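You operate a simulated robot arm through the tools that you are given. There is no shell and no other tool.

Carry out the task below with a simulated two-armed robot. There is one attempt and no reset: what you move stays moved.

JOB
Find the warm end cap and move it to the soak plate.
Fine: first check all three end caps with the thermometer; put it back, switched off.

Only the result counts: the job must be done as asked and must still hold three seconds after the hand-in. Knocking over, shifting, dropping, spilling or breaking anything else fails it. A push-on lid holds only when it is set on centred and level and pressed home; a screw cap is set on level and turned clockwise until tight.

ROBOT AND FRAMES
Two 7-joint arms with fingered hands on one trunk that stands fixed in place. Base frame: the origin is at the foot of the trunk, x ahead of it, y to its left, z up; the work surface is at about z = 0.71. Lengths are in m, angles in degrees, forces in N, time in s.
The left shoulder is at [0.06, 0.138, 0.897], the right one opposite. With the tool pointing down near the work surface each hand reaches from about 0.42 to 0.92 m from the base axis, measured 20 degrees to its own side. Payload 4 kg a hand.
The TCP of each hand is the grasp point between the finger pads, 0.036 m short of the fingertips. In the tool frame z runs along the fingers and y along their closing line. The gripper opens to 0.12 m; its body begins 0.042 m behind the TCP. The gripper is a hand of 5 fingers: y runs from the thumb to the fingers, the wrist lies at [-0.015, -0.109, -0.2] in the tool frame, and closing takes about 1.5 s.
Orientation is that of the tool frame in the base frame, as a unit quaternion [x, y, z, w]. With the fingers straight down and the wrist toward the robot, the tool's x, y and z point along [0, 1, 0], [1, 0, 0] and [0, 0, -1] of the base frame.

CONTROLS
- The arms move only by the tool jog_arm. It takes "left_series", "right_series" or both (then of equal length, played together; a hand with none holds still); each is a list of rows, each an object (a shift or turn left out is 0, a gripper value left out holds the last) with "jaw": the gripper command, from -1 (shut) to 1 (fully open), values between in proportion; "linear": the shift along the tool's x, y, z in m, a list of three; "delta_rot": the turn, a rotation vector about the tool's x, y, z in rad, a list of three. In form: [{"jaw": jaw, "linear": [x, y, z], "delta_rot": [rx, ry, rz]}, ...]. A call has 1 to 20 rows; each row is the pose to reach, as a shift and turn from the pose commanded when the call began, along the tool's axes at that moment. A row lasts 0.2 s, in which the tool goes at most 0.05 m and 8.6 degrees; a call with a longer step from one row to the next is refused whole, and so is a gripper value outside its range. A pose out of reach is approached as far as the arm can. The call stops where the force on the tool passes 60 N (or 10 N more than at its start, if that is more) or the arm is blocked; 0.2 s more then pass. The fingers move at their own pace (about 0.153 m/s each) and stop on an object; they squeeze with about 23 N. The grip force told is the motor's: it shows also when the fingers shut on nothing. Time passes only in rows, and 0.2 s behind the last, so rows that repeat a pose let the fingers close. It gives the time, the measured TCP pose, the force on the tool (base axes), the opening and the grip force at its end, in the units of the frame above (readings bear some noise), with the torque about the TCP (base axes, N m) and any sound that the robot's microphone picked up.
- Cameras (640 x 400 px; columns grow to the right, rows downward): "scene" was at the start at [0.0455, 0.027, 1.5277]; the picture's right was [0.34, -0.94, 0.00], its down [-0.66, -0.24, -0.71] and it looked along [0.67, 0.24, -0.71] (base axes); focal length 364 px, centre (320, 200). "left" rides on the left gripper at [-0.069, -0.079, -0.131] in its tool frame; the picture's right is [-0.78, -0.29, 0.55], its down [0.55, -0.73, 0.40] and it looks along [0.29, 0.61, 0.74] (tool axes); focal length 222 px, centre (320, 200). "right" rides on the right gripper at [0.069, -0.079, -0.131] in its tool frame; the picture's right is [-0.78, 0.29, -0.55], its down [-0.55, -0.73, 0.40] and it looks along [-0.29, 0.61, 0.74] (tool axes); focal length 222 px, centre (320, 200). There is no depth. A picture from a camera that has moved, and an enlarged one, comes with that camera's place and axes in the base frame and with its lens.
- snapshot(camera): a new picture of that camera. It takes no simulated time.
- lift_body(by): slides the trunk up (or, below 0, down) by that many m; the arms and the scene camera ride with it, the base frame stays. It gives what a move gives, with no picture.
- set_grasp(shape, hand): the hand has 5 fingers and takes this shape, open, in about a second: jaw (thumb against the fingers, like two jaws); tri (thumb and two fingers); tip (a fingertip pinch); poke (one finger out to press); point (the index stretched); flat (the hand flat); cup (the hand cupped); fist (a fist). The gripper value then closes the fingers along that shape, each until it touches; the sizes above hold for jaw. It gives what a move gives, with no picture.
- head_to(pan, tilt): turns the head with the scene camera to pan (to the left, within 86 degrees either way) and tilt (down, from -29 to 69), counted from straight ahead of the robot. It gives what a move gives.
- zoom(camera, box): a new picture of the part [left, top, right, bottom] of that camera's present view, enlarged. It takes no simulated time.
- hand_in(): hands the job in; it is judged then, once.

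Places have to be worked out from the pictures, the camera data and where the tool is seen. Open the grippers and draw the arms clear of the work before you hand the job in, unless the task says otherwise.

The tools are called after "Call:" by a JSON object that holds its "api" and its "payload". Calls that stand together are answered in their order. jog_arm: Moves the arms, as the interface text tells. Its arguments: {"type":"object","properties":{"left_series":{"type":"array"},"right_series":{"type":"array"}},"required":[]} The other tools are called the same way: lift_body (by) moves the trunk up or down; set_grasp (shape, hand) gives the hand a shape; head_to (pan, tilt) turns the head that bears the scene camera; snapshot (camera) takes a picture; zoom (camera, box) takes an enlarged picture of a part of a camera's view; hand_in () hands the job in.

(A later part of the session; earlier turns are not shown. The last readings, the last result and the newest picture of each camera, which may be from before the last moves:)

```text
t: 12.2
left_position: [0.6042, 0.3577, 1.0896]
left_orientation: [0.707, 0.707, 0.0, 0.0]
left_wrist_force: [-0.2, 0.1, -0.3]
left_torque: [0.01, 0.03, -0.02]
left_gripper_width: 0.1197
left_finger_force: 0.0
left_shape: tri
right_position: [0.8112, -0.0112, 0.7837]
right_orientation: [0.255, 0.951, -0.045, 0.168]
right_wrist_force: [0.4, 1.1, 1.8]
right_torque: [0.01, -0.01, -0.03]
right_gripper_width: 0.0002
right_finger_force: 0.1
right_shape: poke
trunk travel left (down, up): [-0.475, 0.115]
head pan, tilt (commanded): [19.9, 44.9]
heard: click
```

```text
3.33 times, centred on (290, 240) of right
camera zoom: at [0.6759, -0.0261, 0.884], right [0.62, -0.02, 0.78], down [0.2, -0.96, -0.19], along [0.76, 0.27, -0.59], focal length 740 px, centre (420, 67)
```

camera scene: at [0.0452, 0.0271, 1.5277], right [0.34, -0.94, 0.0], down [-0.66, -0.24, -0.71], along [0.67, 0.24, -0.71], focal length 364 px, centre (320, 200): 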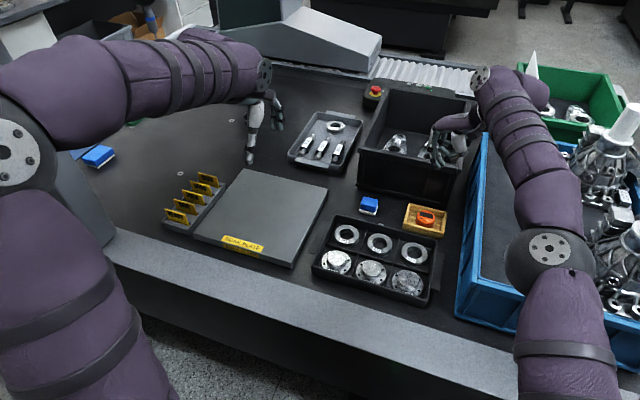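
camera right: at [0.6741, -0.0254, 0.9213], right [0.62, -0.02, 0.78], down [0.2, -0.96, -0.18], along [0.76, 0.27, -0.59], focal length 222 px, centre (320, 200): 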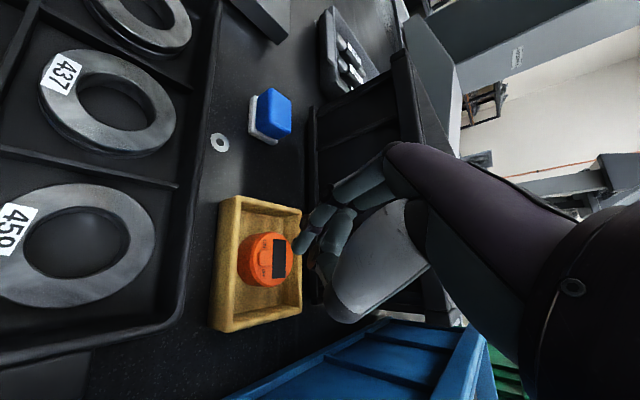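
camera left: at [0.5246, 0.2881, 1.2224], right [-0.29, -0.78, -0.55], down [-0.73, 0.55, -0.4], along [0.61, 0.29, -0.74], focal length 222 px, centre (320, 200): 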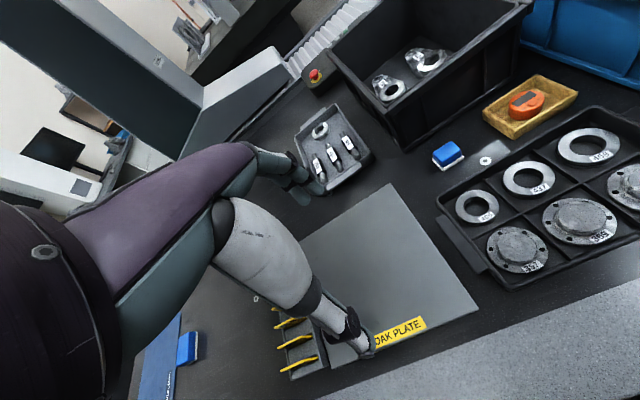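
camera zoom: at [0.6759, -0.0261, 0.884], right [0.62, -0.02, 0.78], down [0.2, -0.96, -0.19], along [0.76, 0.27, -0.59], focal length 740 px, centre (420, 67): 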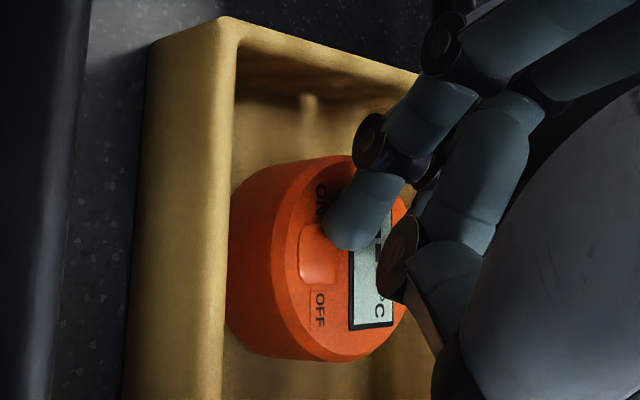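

A click was heard and the display now shows "°C", so it's on. I'll retreat straight up and read the display.

Call:
{"api": "jog_arm", "payload": {"right_series": [{"linear": [-0.0103, 0, -0.0282]}, {"linear": [-0.024, 0, -0.0657]}, {"linear": [-0.0343, 0, -0.0939]}, {"linear": [-0.0343, 0, -0.0939]}]}}

Call:
{"api": "zoom", "payload": {"camera": "scene", "box": [405, 200, 445, 230]}}

Call:
{"api": "zoom", "payload": {"camera": "left", "box": [490, 75, 570, 130]}}

Call:
{"api": "snapshot", "payload": {"camera": "right"}}

```text
t: 13.2
left_position: [0.6038, 0.3589, 1.0911]
left_orientation: [0.707, 0.708, 0.001, -0.001]
left_wrist_force: [0.4, -0.3, 0.2]
left_torque: [0.01, 0.0, -0.01]
left_gripper_width: 0.1195
left_finger_force: 0.1
left_shape: tri
right_position: [0.8103, -0.0106, 0.8854]
right_orientation: [0.255, 0.951, -0.045, 0.167]
right_wrist_force: [0.1, -0.1, -1.0]
right_torque: [0.01, 0.0, 0.02]
right_gripper_width: 0.0
right_finger_force: 0.1
right_shape: poke
trunk travel left (down, up): [-0.475, 0.115]
head pan, tilt (commanded): [19.9, 44.9]
```

```text
13.33 times, centred on (425, 215) of scene
camera zoom: at [0.0457, 0.0271, 1.5276], right [0.34, -0.94, 0.0], down [-0.66, -0.24, -0.71], along [0.67, 0.24, -0.71], focal length 4850 px, centre (-1080, 0)
```

zoom: 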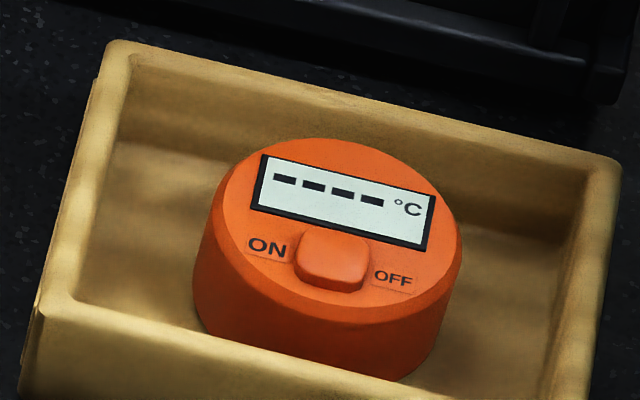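

```text
7.27 times, centred on (530, 102) of left
camera zoom: at [0.5248, 0.2881, 1.2223], right [-0.29, -0.78, -0.55], down [-0.74, 0.55, -0.4], along [0.61, 0.29, -0.74], focal length 1615 px, centre (-1207, 909)
```

zoom: 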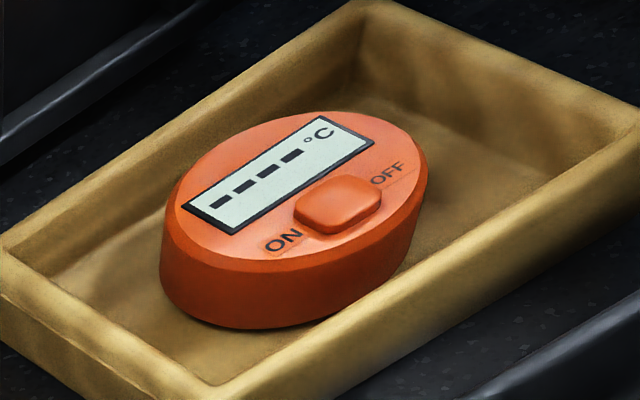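

```text
taken
camera right: at [0.6756, -0.0259, 0.9838], right [0.62, -0.02, 0.78], down [0.2, -0.96, -0.19], along [0.76, 0.27, -0.59], focal length 222 px, centre (320, 200)
```

right: 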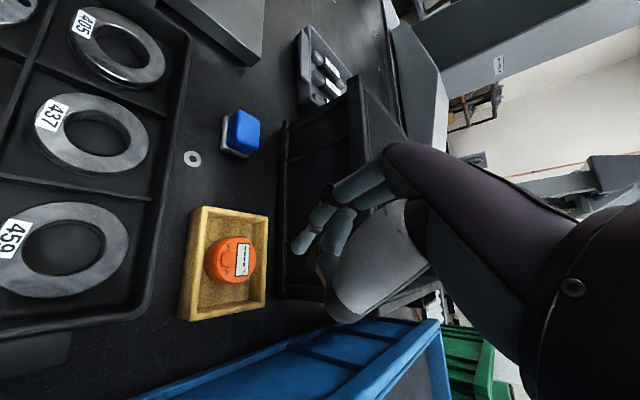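

The display shows "---- °C": on and waiting for contact. The left side has more free room, so I'll grip the thermometer with the left hand in tri and park the right hand up and back over the blue box.

Call:
{"api": "jog_arm", "payload": {"right_series": [{"linear": [-0.0137, 0, -0.0376]}, {"linear": [-0.0275, 0, -0.0751]}, {"linear": [-0.0412, 0, -0.1127]}, {"linear": [-0.0304, -0.0383, -0.1308]}, {"linear": [-0.0196, -0.0766, -0.1489]}, {"linear": [-0.0088, -0.115, -0.167]}, {"linear": [0.002, -0.1533, -0.1852]}, {"linear": [0.0128, -0.1917, -0.2033]}, {"linear": [0.0236, -0.23, -0.2215]}, {"linear": [0.0236, -0.23, -0.2215]}]}}

Call:
{"api": "snapshot", "payload": {"camera": "scene"}}

```text
t: 15.4
left_position: [0.6033, 0.3572, 1.0906]
left_orientation: [0.707, 0.707, 0.001, 0.0]
left_wrist_force: [0.1, 0.4, 0.2]
left_torque: [0.02, -0.02, 0.0]
left_gripper_width: 0.1198
left_finger_force: 0.1
left_shape: tri
right_position: [0.6114, -0.1611, 1.0836]
right_orientation: [0.254, 0.951, -0.045, 0.167]
right_wrist_force: [0.5, -0.2, -0.1]
right_torque: [-0.01, 0.02, 0.06]
right_gripper_width: 0.0001
right_finger_force: 0.0
right_shape: poke
trunk travel left (down, up): [-0.475, 0.115]
head pan, tilt (commanded): [19.9, 44.9]
```

```text
taken
camera scene: at [0.046, 0.0272, 1.5276], right [0.34, -0.94, 0.0], down [-0.66, -0.24, -0.71], along [0.67, 0.24, -0.71], focal length 364 px, centre (320, 200)
```

scene: 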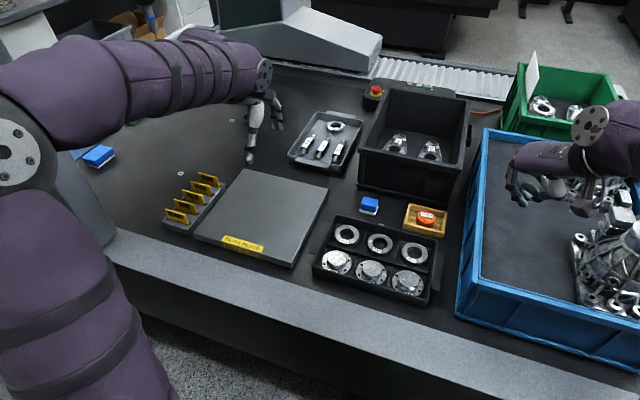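

The right hand is parked. Now I'll swing the left hand toward the thermometer, yawing -75° so it closes along the tray's long side while staying high.

Call:
{"api": "jog_arm", "payload": {"left_series": [{"linear": [-0.0308, 0.0129, 0.0123], "delta_rot": [0, 0, 0.1454]}, {"linear": [-0.0617, 0.0259, 0.0247], "delta_rot": [0, 0, 0.2909]}, {"linear": [-0.0925, 0.0388, 0.037], "delta_rot": [0, 0, 0.4363]}, {"linear": [-0.1233, 0.0518, 0.0493], "delta_rot": [0, 0, 0.5818]}, {"linear": [-0.1542, 0.0647, 0.0617], "delta_rot": [0, 0, 0.7272]}, {"linear": [-0.185, 0.0777, 0.074], "delta_rot": [0, 0, 0.8727]}, {"linear": [-0.2158, 0.0906, 0.0863], "delta_rot": [0, 0, 1.0181]}, {"linear": [-0.2467, 0.1036, 0.0987], "delta_rot": [0, 0, 1.1636]}, {"linear": [-0.2775, 0.1165, 0.111], "delta_rot": [0, 0, 1.309]}, {"linear": [-0.2775, 0.1165, 0.111], "delta_rot": [0, 0, 1.309]}]}}

Call:
{"api": "snapshot", "payload": {"camera": "scene"}}

Call:
{"api": "snapshot", "payload": {"camera": "left"}}

```text
t: 17.6
left_position: [0.7217, 0.0788, 0.9817]
left_orientation: [0.992, 0.13, 0.0, 0.0]
left_wrist_force: [0.1, -0.5, 0.5]
left_torque: [-0.03, 0.0, 0.01]
left_gripper_width: 0.1197
left_finger_force: 0.0
left_shape: tri
right_position: [0.6101, -0.1624, 1.0839]
right_orientation: [0.255, 0.951, -0.045, 0.168]
right_wrist_force: [0.9, 0.1, -0.2]
right_torque: [0.01, -0.01, 0.01]
right_gripper_width: 0.0001
right_finger_force: 0.1
right_shape: poke
trunk travel left (down, up): [-0.475, 0.115]
head pan, tilt (commanded): [19.9, 44.9]
```

```text
taken
camera scene: at [0.0451, 0.0272, 1.5277], right [0.34, -0.94, 0.0], down [-0.66, -0.24, -0.71], along [0.67, 0.24, -0.71], focal length 364 px, centre (320, 200)
```

scene: 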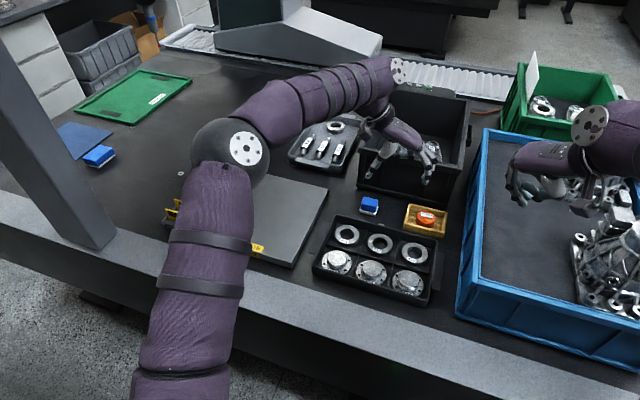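

```text
taken
camera left: at [0.6324, 0.1379, 1.1117], right [-0.83, 0.08, -0.55], down [0.34, 0.85, -0.4], along [0.43, -0.52, -0.74], focal length 222 px, centre (320, 200)
```

left: 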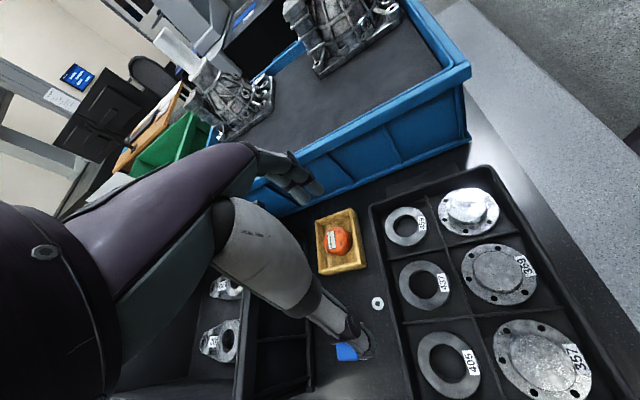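

The left hand is above the part tray, oriented as wanted. Next I'll move over the thermometer with a slight forward tilt of 0.2 rad for reach, and narrow the opening to about 0.078.

Call:
{"api": "jog_arm", "payload": {"left_series": [{"jaw": 0.3, "linear": [0.0145, 0.0246, 0.0224], "delta_rot": [0, 0.05, 0]}, {"jaw": 0.3, "linear": [0.029, 0.0492, 0.0448], "delta_rot": [0, 0.1, 0]}, {"jaw": 0.3, "linear": [0.0436, 0.0738, 0.0672], "delta_rot": [0, 0.15, 0]}, {"jaw": 0.3, "linear": [0.0581, 0.0984, 0.0896], "delta_rot": [0, 0.2, 0]}, {"jaw": 0.3, "linear": [0.0726, 0.123, 0.112], "delta_rot": [0, 0.2, 0]}, {"jaw": 0.3, "linear": [0.0726, 0.123, 0.112], "delta_rot": [0, 0.2, 0]}]}}

Call:
{"api": "zoom", "payload": {"camera": "scene", "box": [380, 150, 480, 250]}}

Call:
{"api": "snapshot", "payload": {"camera": "left"}}

Call:
{"api": "snapshot", "payload": {"camera": "right"}}

```text
t: 19.0
left_position: [0.82, -0.0232, 0.874]
left_orientation: [0.987, 0.123, 0.103, -0.013]
left_wrist_force: [-0.3, -0.7, -0.5]
left_torque: [0.0, -0.02, 0.01]
left_gripper_width: 0.078
left_finger_force: 0.0
left_shape: tri
left hand out of reach, approached as far as the arm can: row 5
right_position: [0.6108, -0.1606, 1.0837]
right_orientation: [0.254, 0.951, -0.044, 0.168]
right_wrist_force: [1.0, -1.4, -0.6]
right_torque: [-0.02, -0.03, 0.02]
right_gripper_width: 0.0002
right_finger_force: 0.1
right_shape: poke
trunk travel left (down, up): [-0.475, 0.115]
head pan, tilt (commanded): [19.9, 44.9]
```

```text
4.00 times, centred on (430, 200) of scene
camera zoom: at [0.0454, 0.0273, 1.5277], right [0.34, -0.94, 0.0], down [-0.66, -0.24, -0.71], along [0.67, 0.24, -0.71], focal length 1455 px, centre (-120, 200)
```

zoom: 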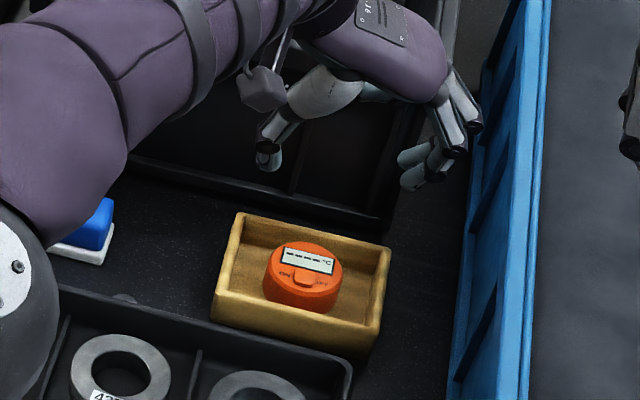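

```text
taken
camera left: at [0.708, 0.0309, 0.9886], right [-0.71, 0.12, -0.7], down [0.42, 0.86, -0.28], along [0.57, -0.49, -0.66], focal length 222 px, centre (320, 200)
```

left: 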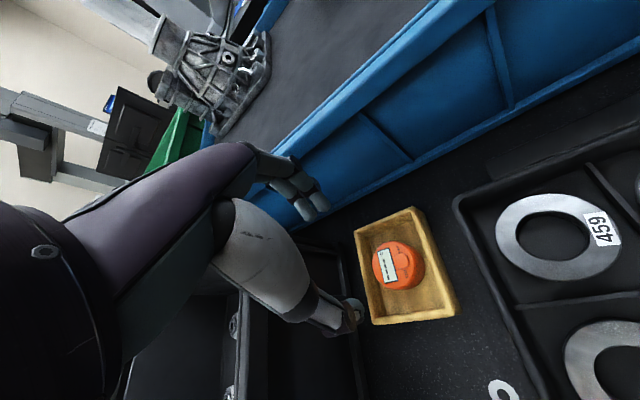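

```text
taken
camera right: at [0.4754, -0.1754, 1.1822], right [0.62, -0.02, 0.78], down [0.2, -0.96, -0.19], along [0.76, 0.27, -0.59], focal length 222 px, centre (320, 200)
```

right: 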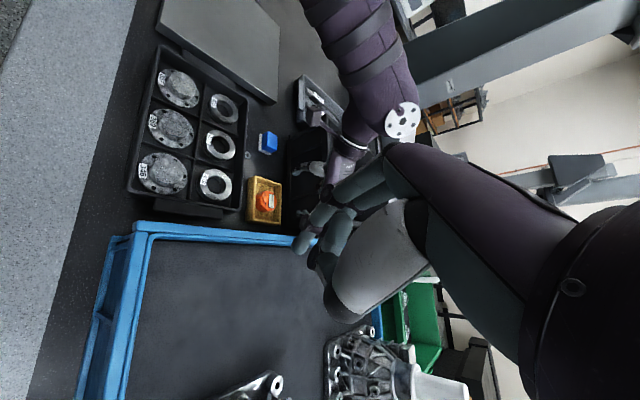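

Finger projections match the picture, and the TCP is at (0.820, -0.023, 0.874). I'll descend to z≈0.79 over the puck centre, just above the tray rim, and inspect clearance.

Call:
{"api": "jog_arm", "payload": {"left_series": [{"linear": [-0.0042, -0.0003, 0.0277]}, {"linear": [-0.0083, -0.0006, 0.0555]}, {"linear": [-0.0124, -0.0009, 0.0832]}, {"linear": [-0.0124, -0.0009, 0.0832]}]}}

Call:
{"api": "zoom", "payload": {"camera": "scene", "box": [395, 180, 455, 240]}}

Call:
{"api": "zoom", "payload": {"camera": "left", "box": [220, 150, 440, 330]}}

Call:
{"api": "zoom", "payload": {"camera": "right", "box": [220, 120, 360, 260]}}

Call:
{"api": "snapshot", "payload": {"camera": "scene"}}

```text
t: 20.0
left_position: [0.8208, -0.0177, 0.782]
left_orientation: [0.987, 0.13, 0.098, -0.014]
left_wrist_force: [-1.4, 0.7, -0.1]
left_torque: [0.0, -0.02, 0.02]
left_gripper_width: 0.0782
left_finger_force: 0.1
left_shape: tri
left hand out of reach, approached as far as the arm can: row 3, 4
right_position: [0.6115, -0.162, 1.0833]
right_orientation: [0.256, 0.951, -0.045, 0.167]
right_wrist_force: [0.3, -0.3, 0.2]
right_torque: [-0.03, 0.0, -0.02]
right_gripper_width: 0.0
right_finger_force: 0.0
right_shape: poke
trunk travel left (down, up): [-0.475, 0.115]
head pan, tilt (commanded): [19.9, 44.9]
```

```text
6.67 times, centred on (425, 210) of scene
camera zoom: at [0.0456, 0.0275, 1.5277], right [0.34, -0.94, 0.0], down [-0.66, -0.24, -0.71], along [0.67, 0.24, -0.71], focal length 2425 px, centre (-380, 133)
```

zoom: 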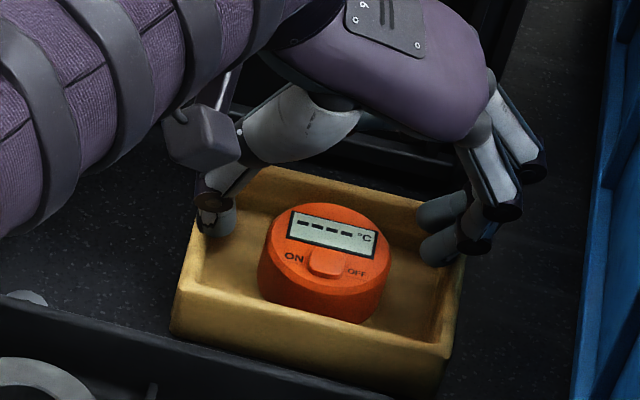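

```text
2.22 times, centred on (330, 240) of left
camera zoom: at [0.7098, 0.0341, 0.8963], right [-0.71, 0.11, -0.69], down [0.41, 0.87, -0.28], along [0.57, -0.48, -0.67], focal length 494 px, centre (298, 111)
```

zoom: 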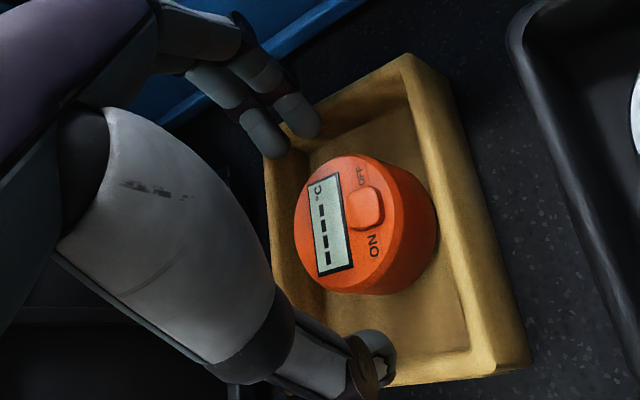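

```text
2.86 times, centred on (290, 190) of right
camera zoom: at [0.4756, -0.1755, 1.1821], right [0.62, -0.02, 0.78], down [0.2, -0.96, -0.19], along [0.76, 0.27, -0.59], focal length 635 px, centre (406, 229)
```

zoom: 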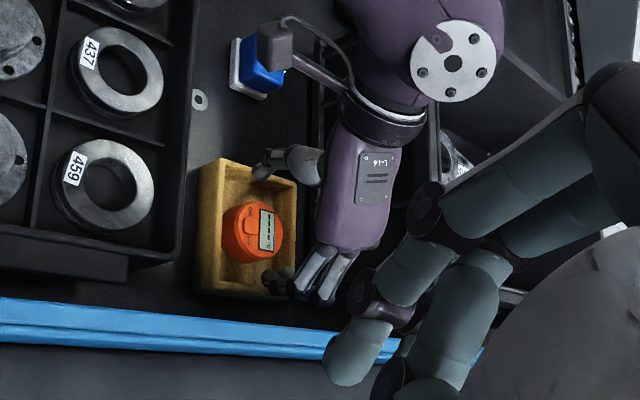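

```text
taken
camera scene: at [0.0456, 0.0275, 1.5277], right [0.34, -0.94, 0.0], down [-0.66, -0.24, -0.71], along [0.67, 0.24, -0.71], focal length 364 px, centre (320, 200)
```

scene: 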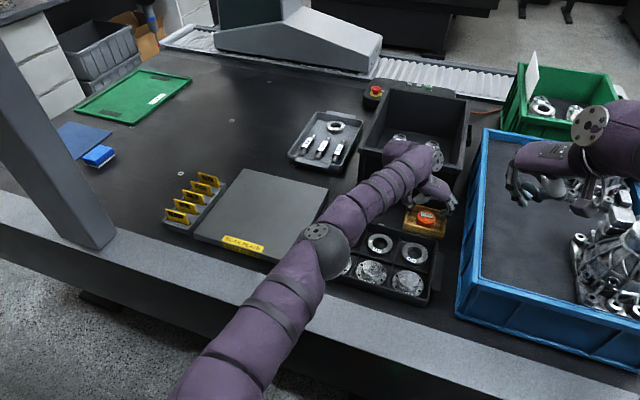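

The left arm is nearly straight here, at its reach limit. I'll rise 3 cm, reduce the yaw to -60°, add tilt to 0.3 rad so the wrist comes back, and narrow the opening to 0.072 to fit inside the tray.

Call:
{"api": "jog_arm", "payload": {"left_series": [{"jaw": 0.2, "linear": [0.006, 0, -0.0294]}, {"jaw": 0.2, "linear": [0.007, 0.0012, -0.0292], "delta_rot": [0.0217, 0.0333, -0.0847]}, {"jaw": 0.2, "linear": [0.0075, 0.0025, -0.0291], "delta_rot": [0.0433, 0.0667, -0.1693]}, {"jaw": 0.2, "linear": [0.008, 0.0037, -0.029], "delta_rot": [0.065, 0.1, -0.254]}, {"jaw": 0.2, "linear": [0.008, 0.0037, -0.029], "delta_rot": [0.065, 0.1, -0.254]}, {"jaw": 0.2, "linear": [0.008, 0.0037, -0.029], "delta_rot": [0.065, 0.1, -0.254]}]}}

Call:
{"api": "zoom", "payload": {"camera": "scene", "box": [395, 180, 455, 240]}}

Call:
{"api": "zoom", "payload": {"camera": "left", "box": [220, 150, 440, 330]}}

Call:
{"api": "zoom", "payload": {"camera": "right", "box": [220, 120, 360, 260]}}

```text
t: 21.4
left_position: [0.8238, -0.0228, 0.8125]
left_orientation: [0.955, 0.255, 0.144, -0.038]
left_wrist_force: [0.2, -0.5, -0.7]
left_torque: [0.0, 0.02, 0.0]
left_gripper_width: 0.0724
left_finger_force: 0.1
left_shape: tri
right_position: [0.6109, -0.1617, 1.0828]
right_orientation: [0.254, 0.951, -0.044, 0.168]
right_wrist_force: [-0.2, -0.2, -0.6]
right_torque: [-0.04, 0.02, -0.04]
right_gripper_width: 0.0
right_finger_force: 0.1
right_shape: poke
trunk travel left (down, up): [-0.475, 0.115]
head pan, tilt (commanded): [19.9, 44.9]
```

```text
6.67 times, centred on (425, 210) of scene
camera zoom: at [0.0455, 0.027, 1.5277], right [0.34, -0.94, 0.0], down [-0.66, -0.24, -0.71], along [0.67, 0.24, -0.71], focal length 2425 px, centre (-380, 133)
```

zoom: 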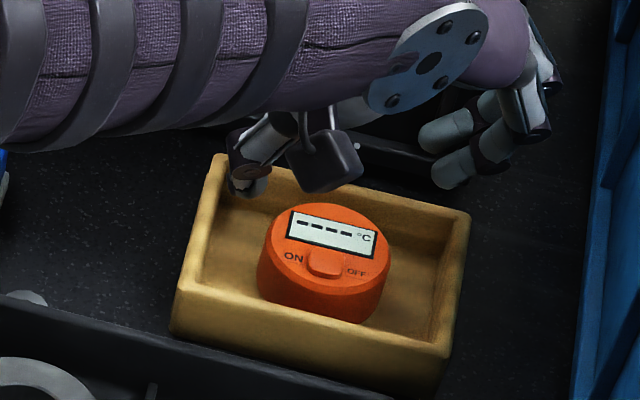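

```text
2.22 times, centred on (330, 240) of left
camera zoom: at [0.6941, -0.0058, 0.9172], right [-0.65, -0.04, -0.76], down [0.19, 0.96, -0.22], along [0.73, -0.28, -0.62], focal length 494 px, centre (298, 111)
```

zoom: 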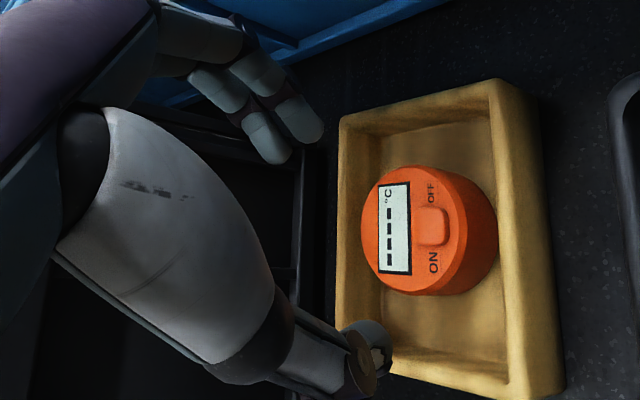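

```text
2.86 times, centred on (290, 190) of right
camera zoom: at [0.4755, -0.1758, 1.1821], right [0.62, -0.02, 0.78], down [0.2, -0.96, -0.19], along [0.76, 0.27, -0.59], focal length 635 px, centre (406, 229)
```

zoom: 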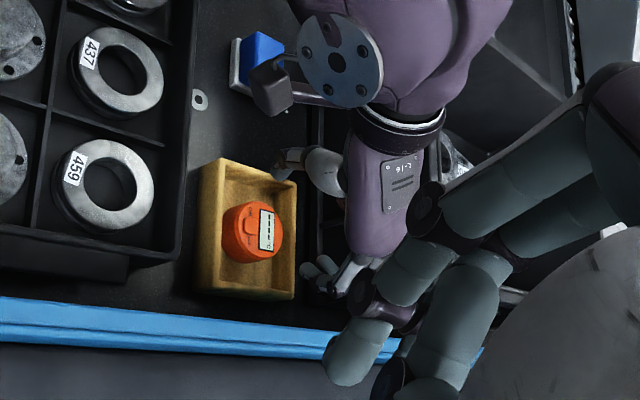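

Orientation is now well within reach. The puck centre triangulates to about (0.821, -0.0195), with its face near z 0.744. I'll trim the yaw to about -65°, set the opening to 0.069 and come down to just above the rim, centred on the puck.

Call:
{"api": "jog_arm", "payload": {"left_series": [{"jaw": 0.15, "linear": [-0.0082, -0.0026, 0.0118], "delta_rot": [-0.0256, 0, 0.083]}, {"jaw": 0.15, "linear": [-0.0165, -0.0053, 0.0236], "delta_rot": [-0.0256, 0, 0.083]}, {"jaw": 0.15, "linear": [-0.0165, -0.0053, 0.0236], "delta_rot": [-0.0256, 0, 0.083]}]}}

Call:
{"api": "zoom", "payload": {"camera": "scene", "box": [395, 180, 455, 240]}}

Call:
{"api": "zoom", "payload": {"camera": "left", "box": [220, 150, 440, 330]}}

Call:
{"api": "zoom", "payload": {"camera": "right", "box": [240, 160, 320, 230]}}

```text
t: 22.2
left_position: [0.8143, -0.0222, 0.7852]
left_orientation: [0.965, 0.214, 0.146, -0.032]
left_wrist_force: [-0.3, -0.9, -0.1]
left_torque: [0.0, -0.02, -0.01]
left_gripper_width: 0.0692
left_finger_force: 0.0
left_shape: tri
right_position: [0.6111, -0.1611, 1.0824]
right_orientation: [0.254, 0.951, -0.046, 0.167]
right_wrist_force: [0.3, 0.0, -0.3]
right_torque: [0.01, 0.01, -0.01]
right_gripper_width: 0.0
right_finger_force: 0.0
right_shape: poke
trunk travel left (down, up): [-0.475, 0.115]
head pan, tilt (commanded): [19.9, 44.9]
```

```text
6.67 times, centred on (425, 210) of scene
camera zoom: at [0.0456, 0.027, 1.5277], right [0.34, -0.94, 0.0], down [-0.66, -0.24, -0.71], along [0.67, 0.24, -0.71], focal length 2425 px, centre (-380, 133)
```

zoom: 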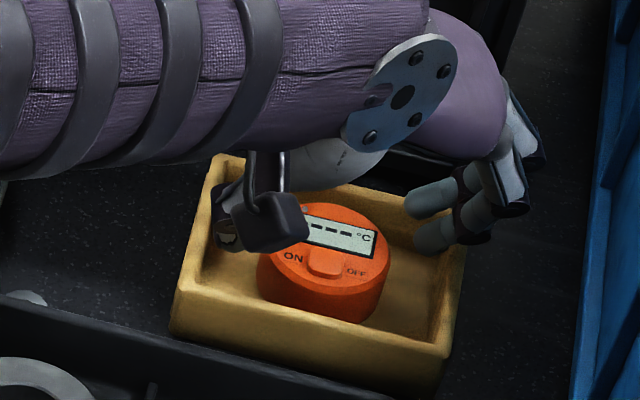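

```text
2.22 times, centred on (330, 240) of left
camera zoom: at [0.6852, 0.0054, 0.8903], right [-0.66, 0.01, -0.76], down [0.27, 0.94, -0.22], along [0.7, -0.35, -0.62], focal length 494 px, centre (298, 111)
```

zoom: 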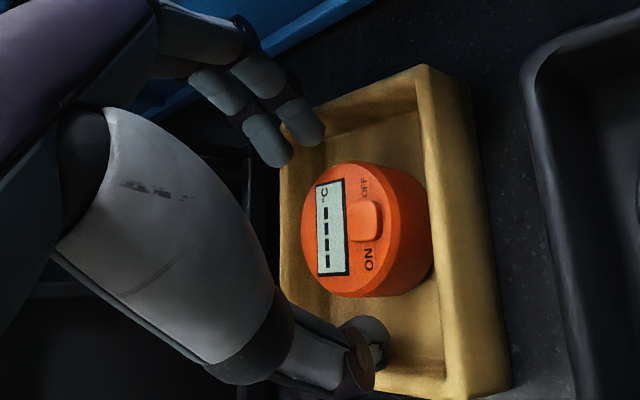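

```text
5.71 times, centred on (280, 195) of right
camera zoom: at [0.4755, -0.1759, 1.1821], right [0.62, -0.02, 0.78], down [0.2, -0.96, -0.19], along [0.76, 0.27, -0.59], focal length 1269 px, centre (549, 229)
```

zoom: 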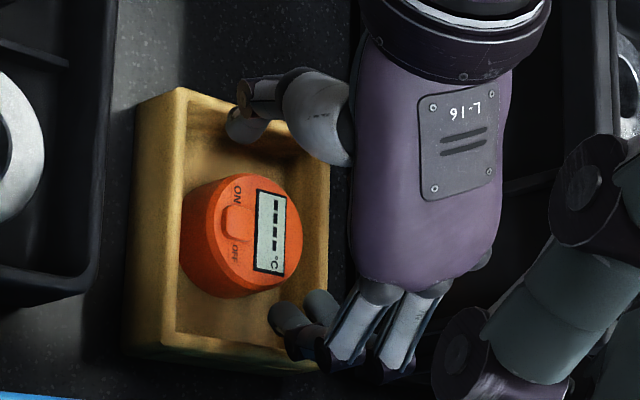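

All three views agree the fingers straddle the puck with a few mm of clearance to the tray walls. I'll lower 1.2 cm first and check the force.

Call:
{"api": "jog_arm", "payload": {"left_series": [{"linear": [-0.0018, 0, 0.0057]}, {"linear": [-0.0035, 0, 0.0115]}, {"linear": [-0.0035, 0, 0.0115]}]}}

Call:
{"api": "zoom", "payload": {"camera": "scene", "box": [395, 180, 455, 240]}}

Call:
{"api": "zoom", "payload": {"camera": "left", "box": [220, 150, 440, 330]}}

Call:
{"api": "zoom", "payload": {"camera": "right", "box": [240, 160, 320, 230]}}

```text
t: 23.0
left_position: [0.8142, -0.0227, 0.7721]
left_orientation: [0.965, 0.214, 0.146, -0.033]
left_wrist_force: [-0.2, 0.0, -0.4]
left_torque: [-0.02, -0.04, -0.02]
left_gripper_width: 0.0693
left_finger_force: 0.1
left_shape: tri
right_position: [0.6109, -0.1616, 1.0825]
right_orientation: [0.255, 0.951, -0.046, 0.168]
right_wrist_force: [-0.9, 0.2, 0.2]
right_torque: [0.0, 0.01, 0.03]
right_gripper_width: 0.0002
right_finger_force: 0.1
right_shape: poke
trunk travel left (down, up): [-0.475, 0.115]
head pan, tilt (commanded): [19.9, 44.9]
```

```text
6.67 times, centred on (425, 210) of scene
camera zoom: at [0.0455, 0.0269, 1.5277], right [0.34, -0.94, 0.0], down [-0.66, -0.24, -0.71], along [0.67, 0.24, -0.71], focal length 2425 px, centre (-380, 133)
```

zoom: 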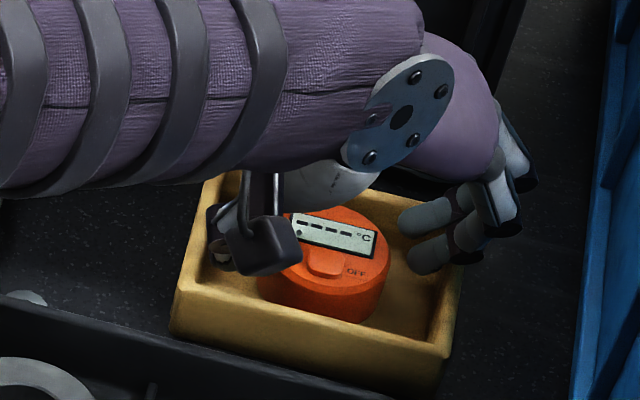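

```text
2.22 times, centred on (330, 240) of left
camera zoom: at [0.6854, 0.0052, 0.8779], right [-0.66, 0.01, -0.75], down [0.27, 0.94, -0.22], along [0.7, -0.35, -0.62], focal length 494 px, centre (298, 111)
```

zoom: 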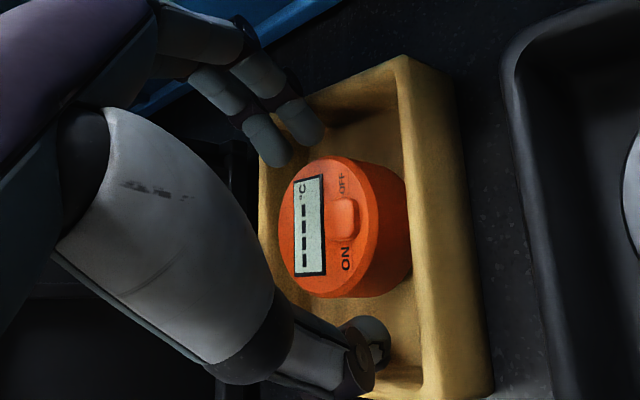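

```text
5.71 times, centred on (280, 195) of right
camera zoom: at [0.4755, -0.1759, 1.1821], right [0.62, -0.02, 0.78], down [0.2, -0.96, -0.19], along [0.76, 0.27, -0.59], focal length 1269 px, centre (549, 229)
```

zoom: 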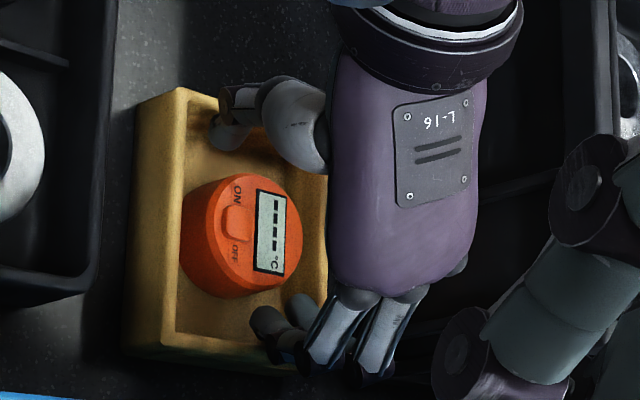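

No contact so far and the fingertips are inside the tray. I'll lower another 1 cm.

Call:
{"api": "jog_arm", "payload": {"left_series": [{"linear": [-0.0015, 0, 0.0048]}, {"linear": [-0.003, 0, 0.0096]}, {"linear": [-0.003, 0, 0.0096]}]}}

Call:
{"api": "zoom", "payload": {"camera": "left", "box": [220, 150, 440, 330]}}

Call:
{"api": "zoom", "payload": {"camera": "right", "box": [240, 160, 320, 230]}}

Call:
{"api": "zoom", "payload": {"camera": "scene", "box": [395, 180, 455, 240]}}

```text
t: 23.8
left_position: [0.8134, -0.0213, 0.7639]
left_orientation: [0.965, 0.215, 0.147, -0.032]
left_wrist_force: [-0.4, 2.7, 4.8]
left_torque: [-0.21, -0.11, 0.04]
left_gripper_width: 0.0679
left_finger_force: 0.0
left_shape: tri
right_position: [0.6106, -0.161, 1.0831]
right_orientation: [0.255, 0.951, -0.045, 0.167]
right_wrist_force: [-0.2, 0.0, -0.6]
right_torque: [0.01, -0.01, 0.01]
right_gripper_width: 0.0
right_finger_force: 0.1
right_shape: poke
trunk travel left (down, up): [-0.475, 0.115]
head pan, tilt (commanded): [19.9, 44.9]
```

```text
2.22 times, centred on (330, 240) of left
camera zoom: at [0.6856, 0.0061, 0.869], right [-0.65, 0.01, -0.76], down [0.27, 0.94, -0.22], along [0.71, -0.35, -0.62], focal length 494 px, centre (298, 111)
```

zoom: 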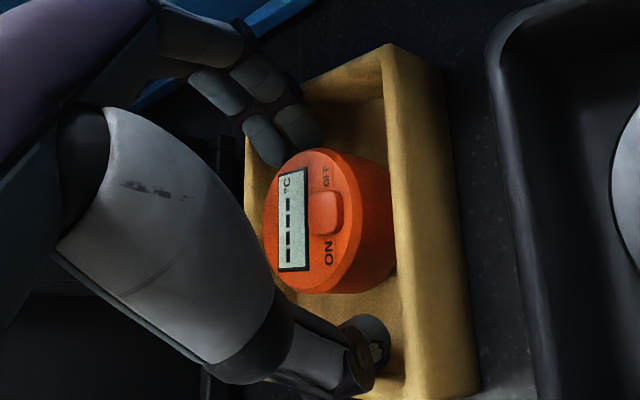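

```text
5.71 times, centred on (280, 195) of right
camera zoom: at [0.4752, -0.1756, 1.1823], right [0.62, -0.02, 0.78], down [0.2, -0.96, -0.19], along [0.76, 0.27, -0.59], focal length 1269 px, centre (549, 229)
```

zoom: 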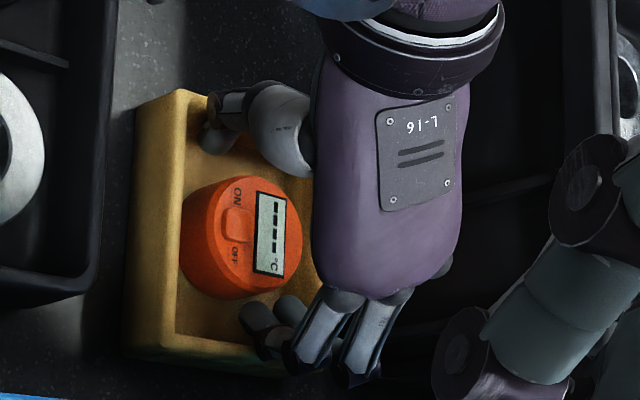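

```text
6.67 times, centred on (425, 210) of scene
camera zoom: at [0.0451, 0.0273, 1.5277], right [0.34, -0.94, 0.0], down [-0.66, -0.24, -0.71], along [0.67, 0.24, -0.71], focal length 2425 px, centre (-380, 133)
```

zoom: 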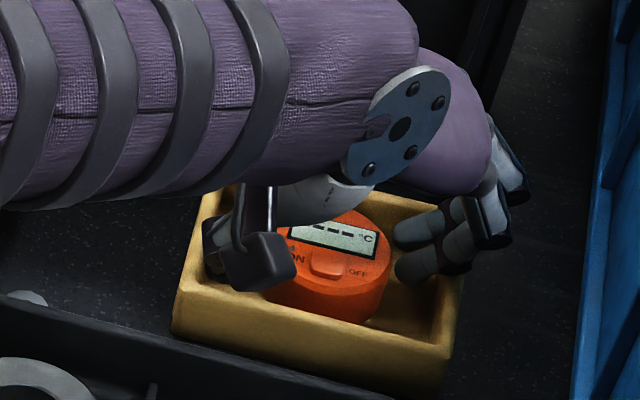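

The wrist force is 4.8 N up and 2.7 N sideways: a finger's back just touches the tray's right rim near (0.838, -0.076). The tips already overlap the puck by about 15 mm, so I'll close here, which draws the finger off the rim.

Call:
{"api": "jog_arm", "payload": {"left_series": [{"jaw": 0.05}, {"jaw": 0.0}, {"jaw": -0.1}, {"jaw": -0.5}, {"jaw": -1}, {"jaw": -1}, {"jaw": -1}, {"jaw": -1}]}}

Call:
{"api": "zoom", "payload": {"camera": "left", "box": [220, 150, 440, 330]}}

Call:
{"api": "zoom", "payload": {"camera": "right", "box": [240, 160, 320, 230]}}

Call:
{"api": "zoom", "payload": {"camera": "scene", "box": [395, 180, 455, 240]}}

```text
t: 25.6
left_position: [0.8134, -0.0218, 0.7636]
left_orientation: [0.965, 0.214, 0.146, -0.033]
left_wrist_force: [-0.4, 0.3, -0.4]
left_torque: [0.04, 0.04, 0.01]
left_gripper_width: 0.0465
left_finger_force: 23.6
left_shape: tri
right_position: [0.61, -0.1613, 1.0829]
right_orientation: [0.255, 0.951, -0.045, 0.168]
right_wrist_force: [0.5, -0.9, 0.1]
right_torque: [0.0, 0.0, 0.0]
right_gripper_width: 0.0
right_finger_force: 0.1
right_shape: poke
trunk travel left (down, up): [-0.475, 0.115]
head pan, tilt (commanded): [19.9, 44.9]
```

```text
2.22 times, centred on (330, 240) of left
camera zoom: at [0.6855, 0.0055, 0.8682], right [-0.66, 0.01, -0.75], down [0.27, 0.94, -0.22], along [0.7, -0.35, -0.62], focal length 494 px, centre (298, 111)
```

zoom: 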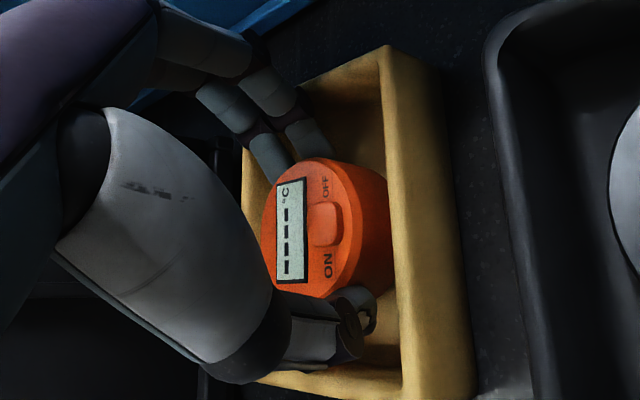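

```text
5.71 times, centred on (280, 195) of right
camera zoom: at [0.4756, -0.1759, 1.182], right [0.62, -0.02, 0.78], down [0.2, -0.96, -0.19], along [0.76, 0.27, -0.59], focal length 1269 px, centre (549, 229)
```

zoom: 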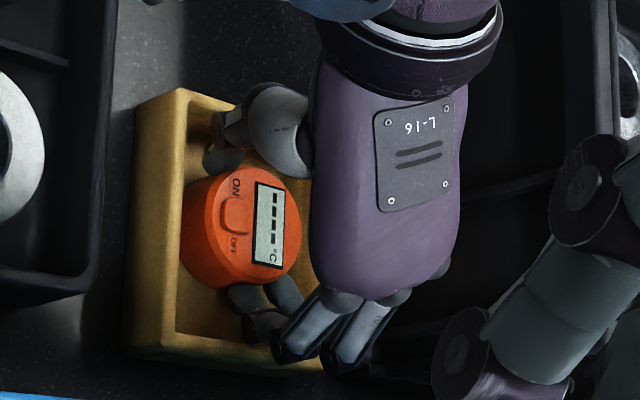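

```text
6.67 times, centred on (425, 210) of scene
camera zoom: at [0.0457, 0.027, 1.5277], right [0.34, -0.94, 0.0], down [-0.66, -0.24, -0.71], along [0.67, 0.24, -0.71], focal length 2425 px, centre (-380, 133)
```

zoom: 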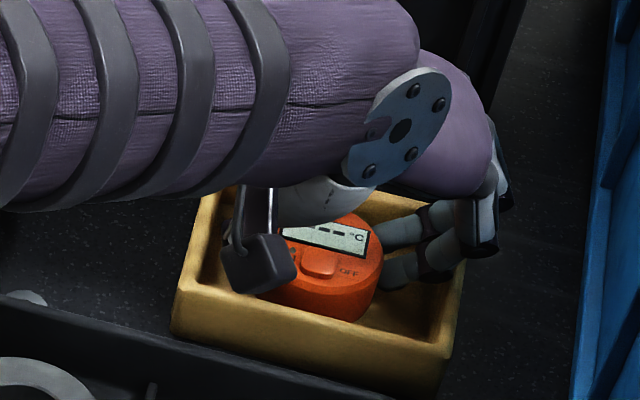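

The puck is gripped with 23.6 N at 0.0465 m and wrist force near zero. I'll lift straight up 4 cm and check that it's held.

Call:
{"api": "jog_arm", "payload": {"left_series": [{"linear": [0.003, 0, -0.0095]}, {"linear": [0.0059, 0, -0.0191]}, {"linear": [0.0089, 0, -0.0286]}, {"linear": [0.0118, 0, -0.0382]}, {"linear": [0.0118, 0, -0.0382]}]}}

Call:
{"api": "zoom", "payload": {"camera": "left", "box": [220, 150, 440, 330]}}

Call:
{"api": "zoom", "payload": {"camera": "right", "box": [230, 150, 330, 240]}}

Call:
{"api": "zoom", "payload": {"camera": "scene", "box": [395, 180, 455, 240]}}

```text
t: 26.8
left_position: [0.8137, -0.0215, 0.8033]
left_orientation: [0.965, 0.214, 0.146, -0.033]
left_wrist_force: [0.2, 0.1, -0.7]
left_torque: [-0.02, 0.02, -0.01]
left_gripper_width: 0.0466
left_finger_force: 23.0
left_shape: tri
right_position: [0.6115, -0.1612, 1.0833]
right_orientation: [0.256, 0.951, -0.045, 0.168]
right_wrist_force: [-0.1, -0.8, -0.1]
right_torque: [0.02, 0.0, -0.02]
right_gripper_width: 0.0002
right_finger_force: 0.1
right_shape: poke
trunk travel left (down, up): [-0.475, 0.115]
head pan, tilt (commanded): [19.9, 44.9]
```

```text
2.22 times, centred on (330, 240) of left
camera zoom: at [0.6852, 0.0056, 0.9081], right [-0.66, 0.02, -0.75], down [0.27, 0.94, -0.22], along [0.7, -0.35, -0.62], focal length 494 px, centre (298, 111)
```

zoom: 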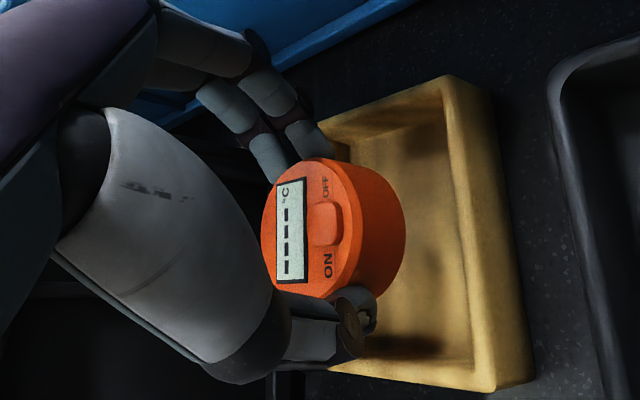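

```text
4.44 times, centred on (280, 195) of right
camera zoom: at [0.4756, -0.1759, 1.182], right [0.62, -0.02, 0.78], down [0.2, -0.96, -0.19], along [0.76, 0.27, -0.59], focal length 987 px, centre (498, 222)
```

zoom: 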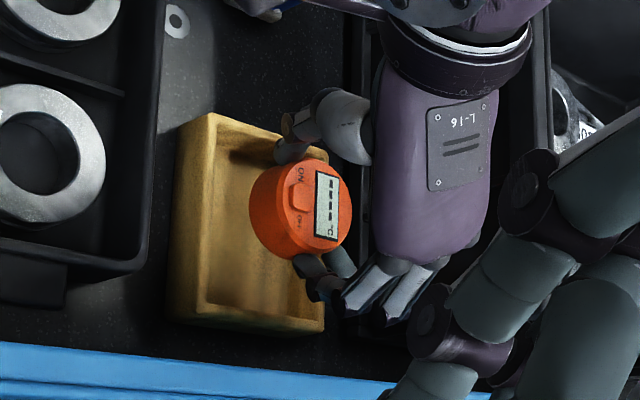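

```text
6.67 times, centred on (425, 210) of scene
camera zoom: at [0.0458, 0.027, 1.5277], right [0.34, -0.94, 0.0], down [-0.66, -0.24, -0.71], along [0.67, 0.24, -0.71], focal length 2425 px, centre (-380, 133)
```

zoom: 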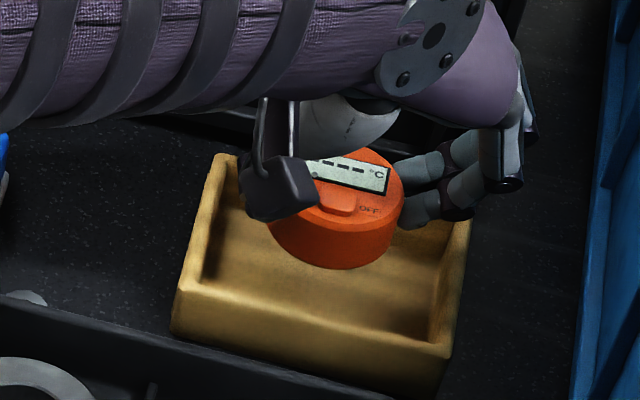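

The thermometer is held level and its display stays visible in the left wrist camera. I'll carry it over cap 346 at about (0.599, -0.011), keeping the hand orientation, and slide the right hand further aside.

Call:
{"api": "jog_arm", "payload": {"left_series": [{"linear": [0.0089, 0, -0.0286]}, {"linear": [0.0177, 0, -0.0572]}, {"linear": [-0.0204, -0.0196, -0.069]}, {"linear": [-0.0585, -0.0392, -0.0808]}, {"linear": [-0.0965, -0.0587, -0.0925]}, {"linear": [-0.1346, -0.0783, -0.1043]}, {"linear": [-0.1727, -0.0979, -0.1161]}, {"linear": [-0.1727, -0.0979, -0.1161]}], "right_series": [{"linear": [-0.0188, -0.0347, 0.0069]}, {"linear": [-0.0376, -0.0693, 0.0137]}, {"linear": [-0.0376, -0.0693, 0.0137]}, {"linear": [-0.0376, -0.0693, 0.0137]}, {"linear": [-0.0376, -0.0693, 0.0137]}, {"linear": [-0.0376, -0.0693, 0.0137]}, {"linear": [-0.0376, -0.0693, 0.0137]}, {"linear": [-0.0376, -0.0693, 0.0137]}]}}

Call:
{"api": "snapshot", "payload": {"camera": "scene"}}

Call:
{"api": "snapshot", "payload": {"camera": "left"}}

Call:
{"api": "snapshot", "payload": {"camera": "right"}}

```text
t: 28.6
left_position: [0.5909, -0.0173, 0.8622]
left_orientation: [0.965, 0.215, 0.147, -0.033]
left_wrist_force: [-0.6, -1.0, -1.2]
left_torque: [0.02, 0.06, -0.01]
left_gripper_width: 0.046
left_finger_force: 22.8
left_shape: tri
right_position: [0.6112, -0.2418, 1.0828]
right_orientation: [0.255, 0.951, -0.045, 0.167]
right_wrist_force: [-0.1, -0.5, -0.5]
right_torque: [0.0, 0.02, 0.0]
right_gripper_width: 0.0
right_finger_force: 0.0
right_shape: poke
trunk travel left (down, up): [-0.475, 0.115]
head pan, tilt (commanded): [19.9, 44.9]
```

```text
taken
camera scene: at [0.0459, 0.0271, 1.5276], right [0.34, -0.94, 0.0], down [-0.66, -0.24, -0.71], along [0.67, 0.24, -0.71], focal length 364 px, centre (320, 200)
```

scene: 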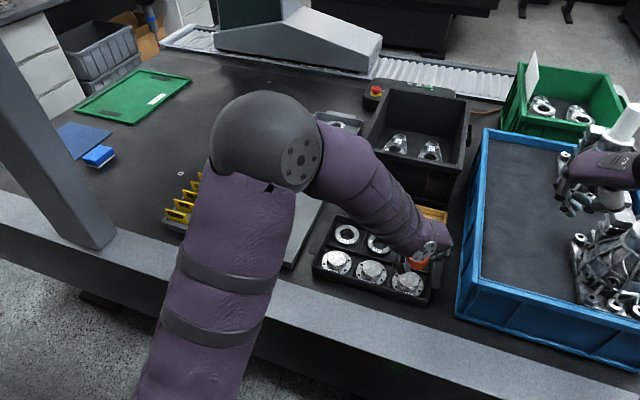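

```text
taken
camera left: at [0.4627, 0.0102, 0.9683], right [-0.66, 0.01, -0.75], down [0.27, 0.94, -0.22], along [0.7, -0.35, -0.62], focal length 222 px, centre (320, 200)
```

left: 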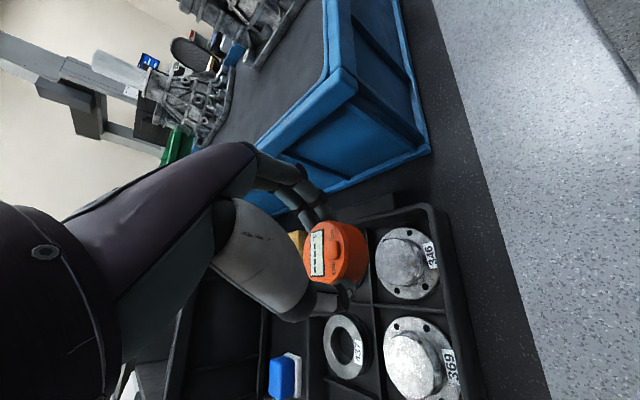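

```text
taken
camera right: at [0.4763, -0.256, 1.1825], right [0.62, -0.02, 0.78], down [0.2, -0.96, -0.19], along [0.76, 0.27, -0.59], focal length 222 px, centre (320, 200)
```

right: 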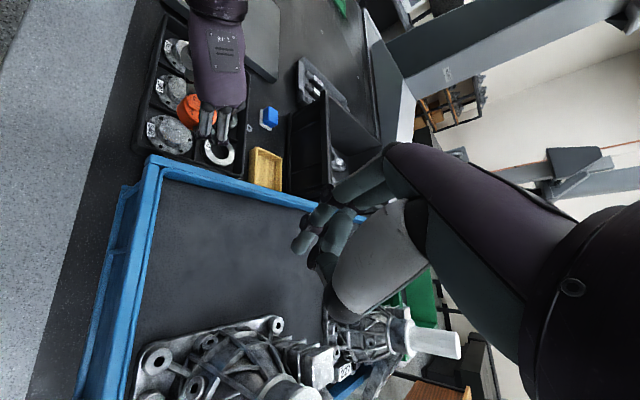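

Thermometer is near cap 346. I'll zoom the left camera to work out the hub positions relative to the held puck.

Call:
{"api": "zoom", "payload": {"camera": "left", "box": [280, 190, 480, 400]}}

Call:
{"api": "zoom", "payload": {"camera": "scene", "box": [340, 215, 460, 305]}}

Call:
{"api": "zoom", "payload": {"camera": "right", "box": [130, 30, 270, 190]}}

```text
1.90 times, centred on (380, 295) of left
camera zoom: at [0.4627, 0.0102, 0.9683], right [-0.66, 0.01, -0.75], down [0.27, 0.94, -0.22], along [0.7, -0.35, -0.62], focal length 423 px, centre (206, 19)
```

zoom: 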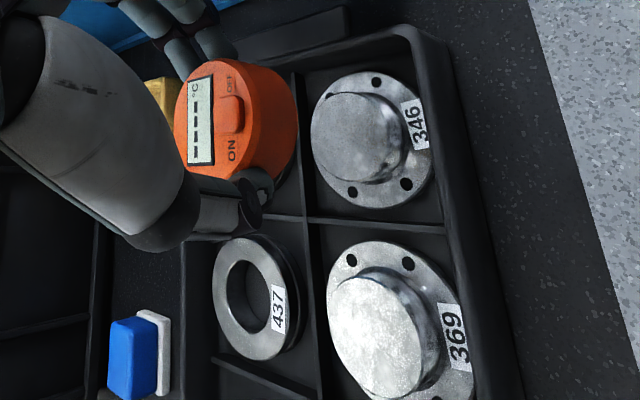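

```text
4.44 times, centred on (400, 260) of scene
camera zoom: at [0.0459, 0.0271, 1.5276], right [0.34, -0.94, 0.0], down [-0.66, -0.24, -0.71], along [0.67, 0.24, -0.71], focal length 1617 px, centre (-36, -67)
```

zoom: 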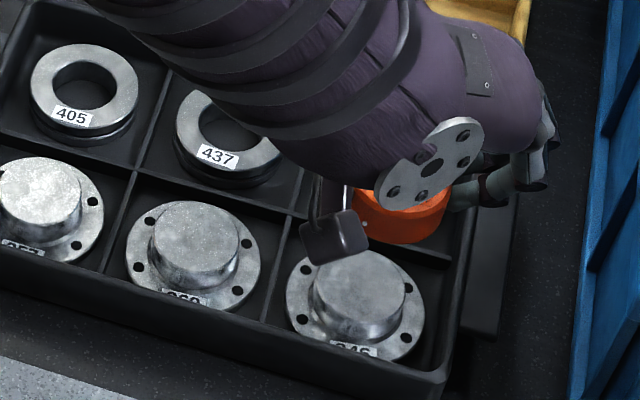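

```text
2.50 times, centred on (200, 110) of right
camera zoom: at [0.4763, -0.256, 1.1825], right [0.62, -0.02, 0.78], down [0.2, -0.96, -0.19], along [0.76, 0.27, -0.59], focal length 555 px, centre (620, 425)
```

zoom: 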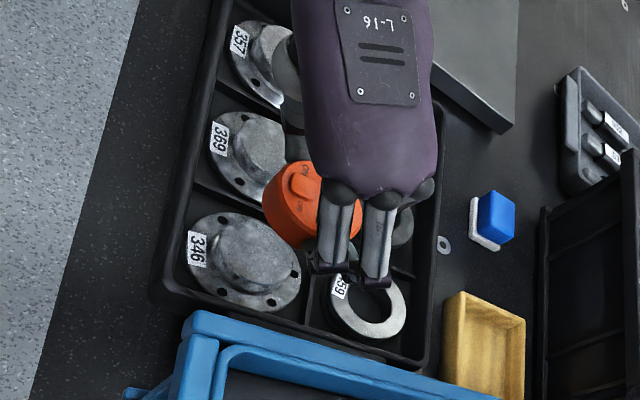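

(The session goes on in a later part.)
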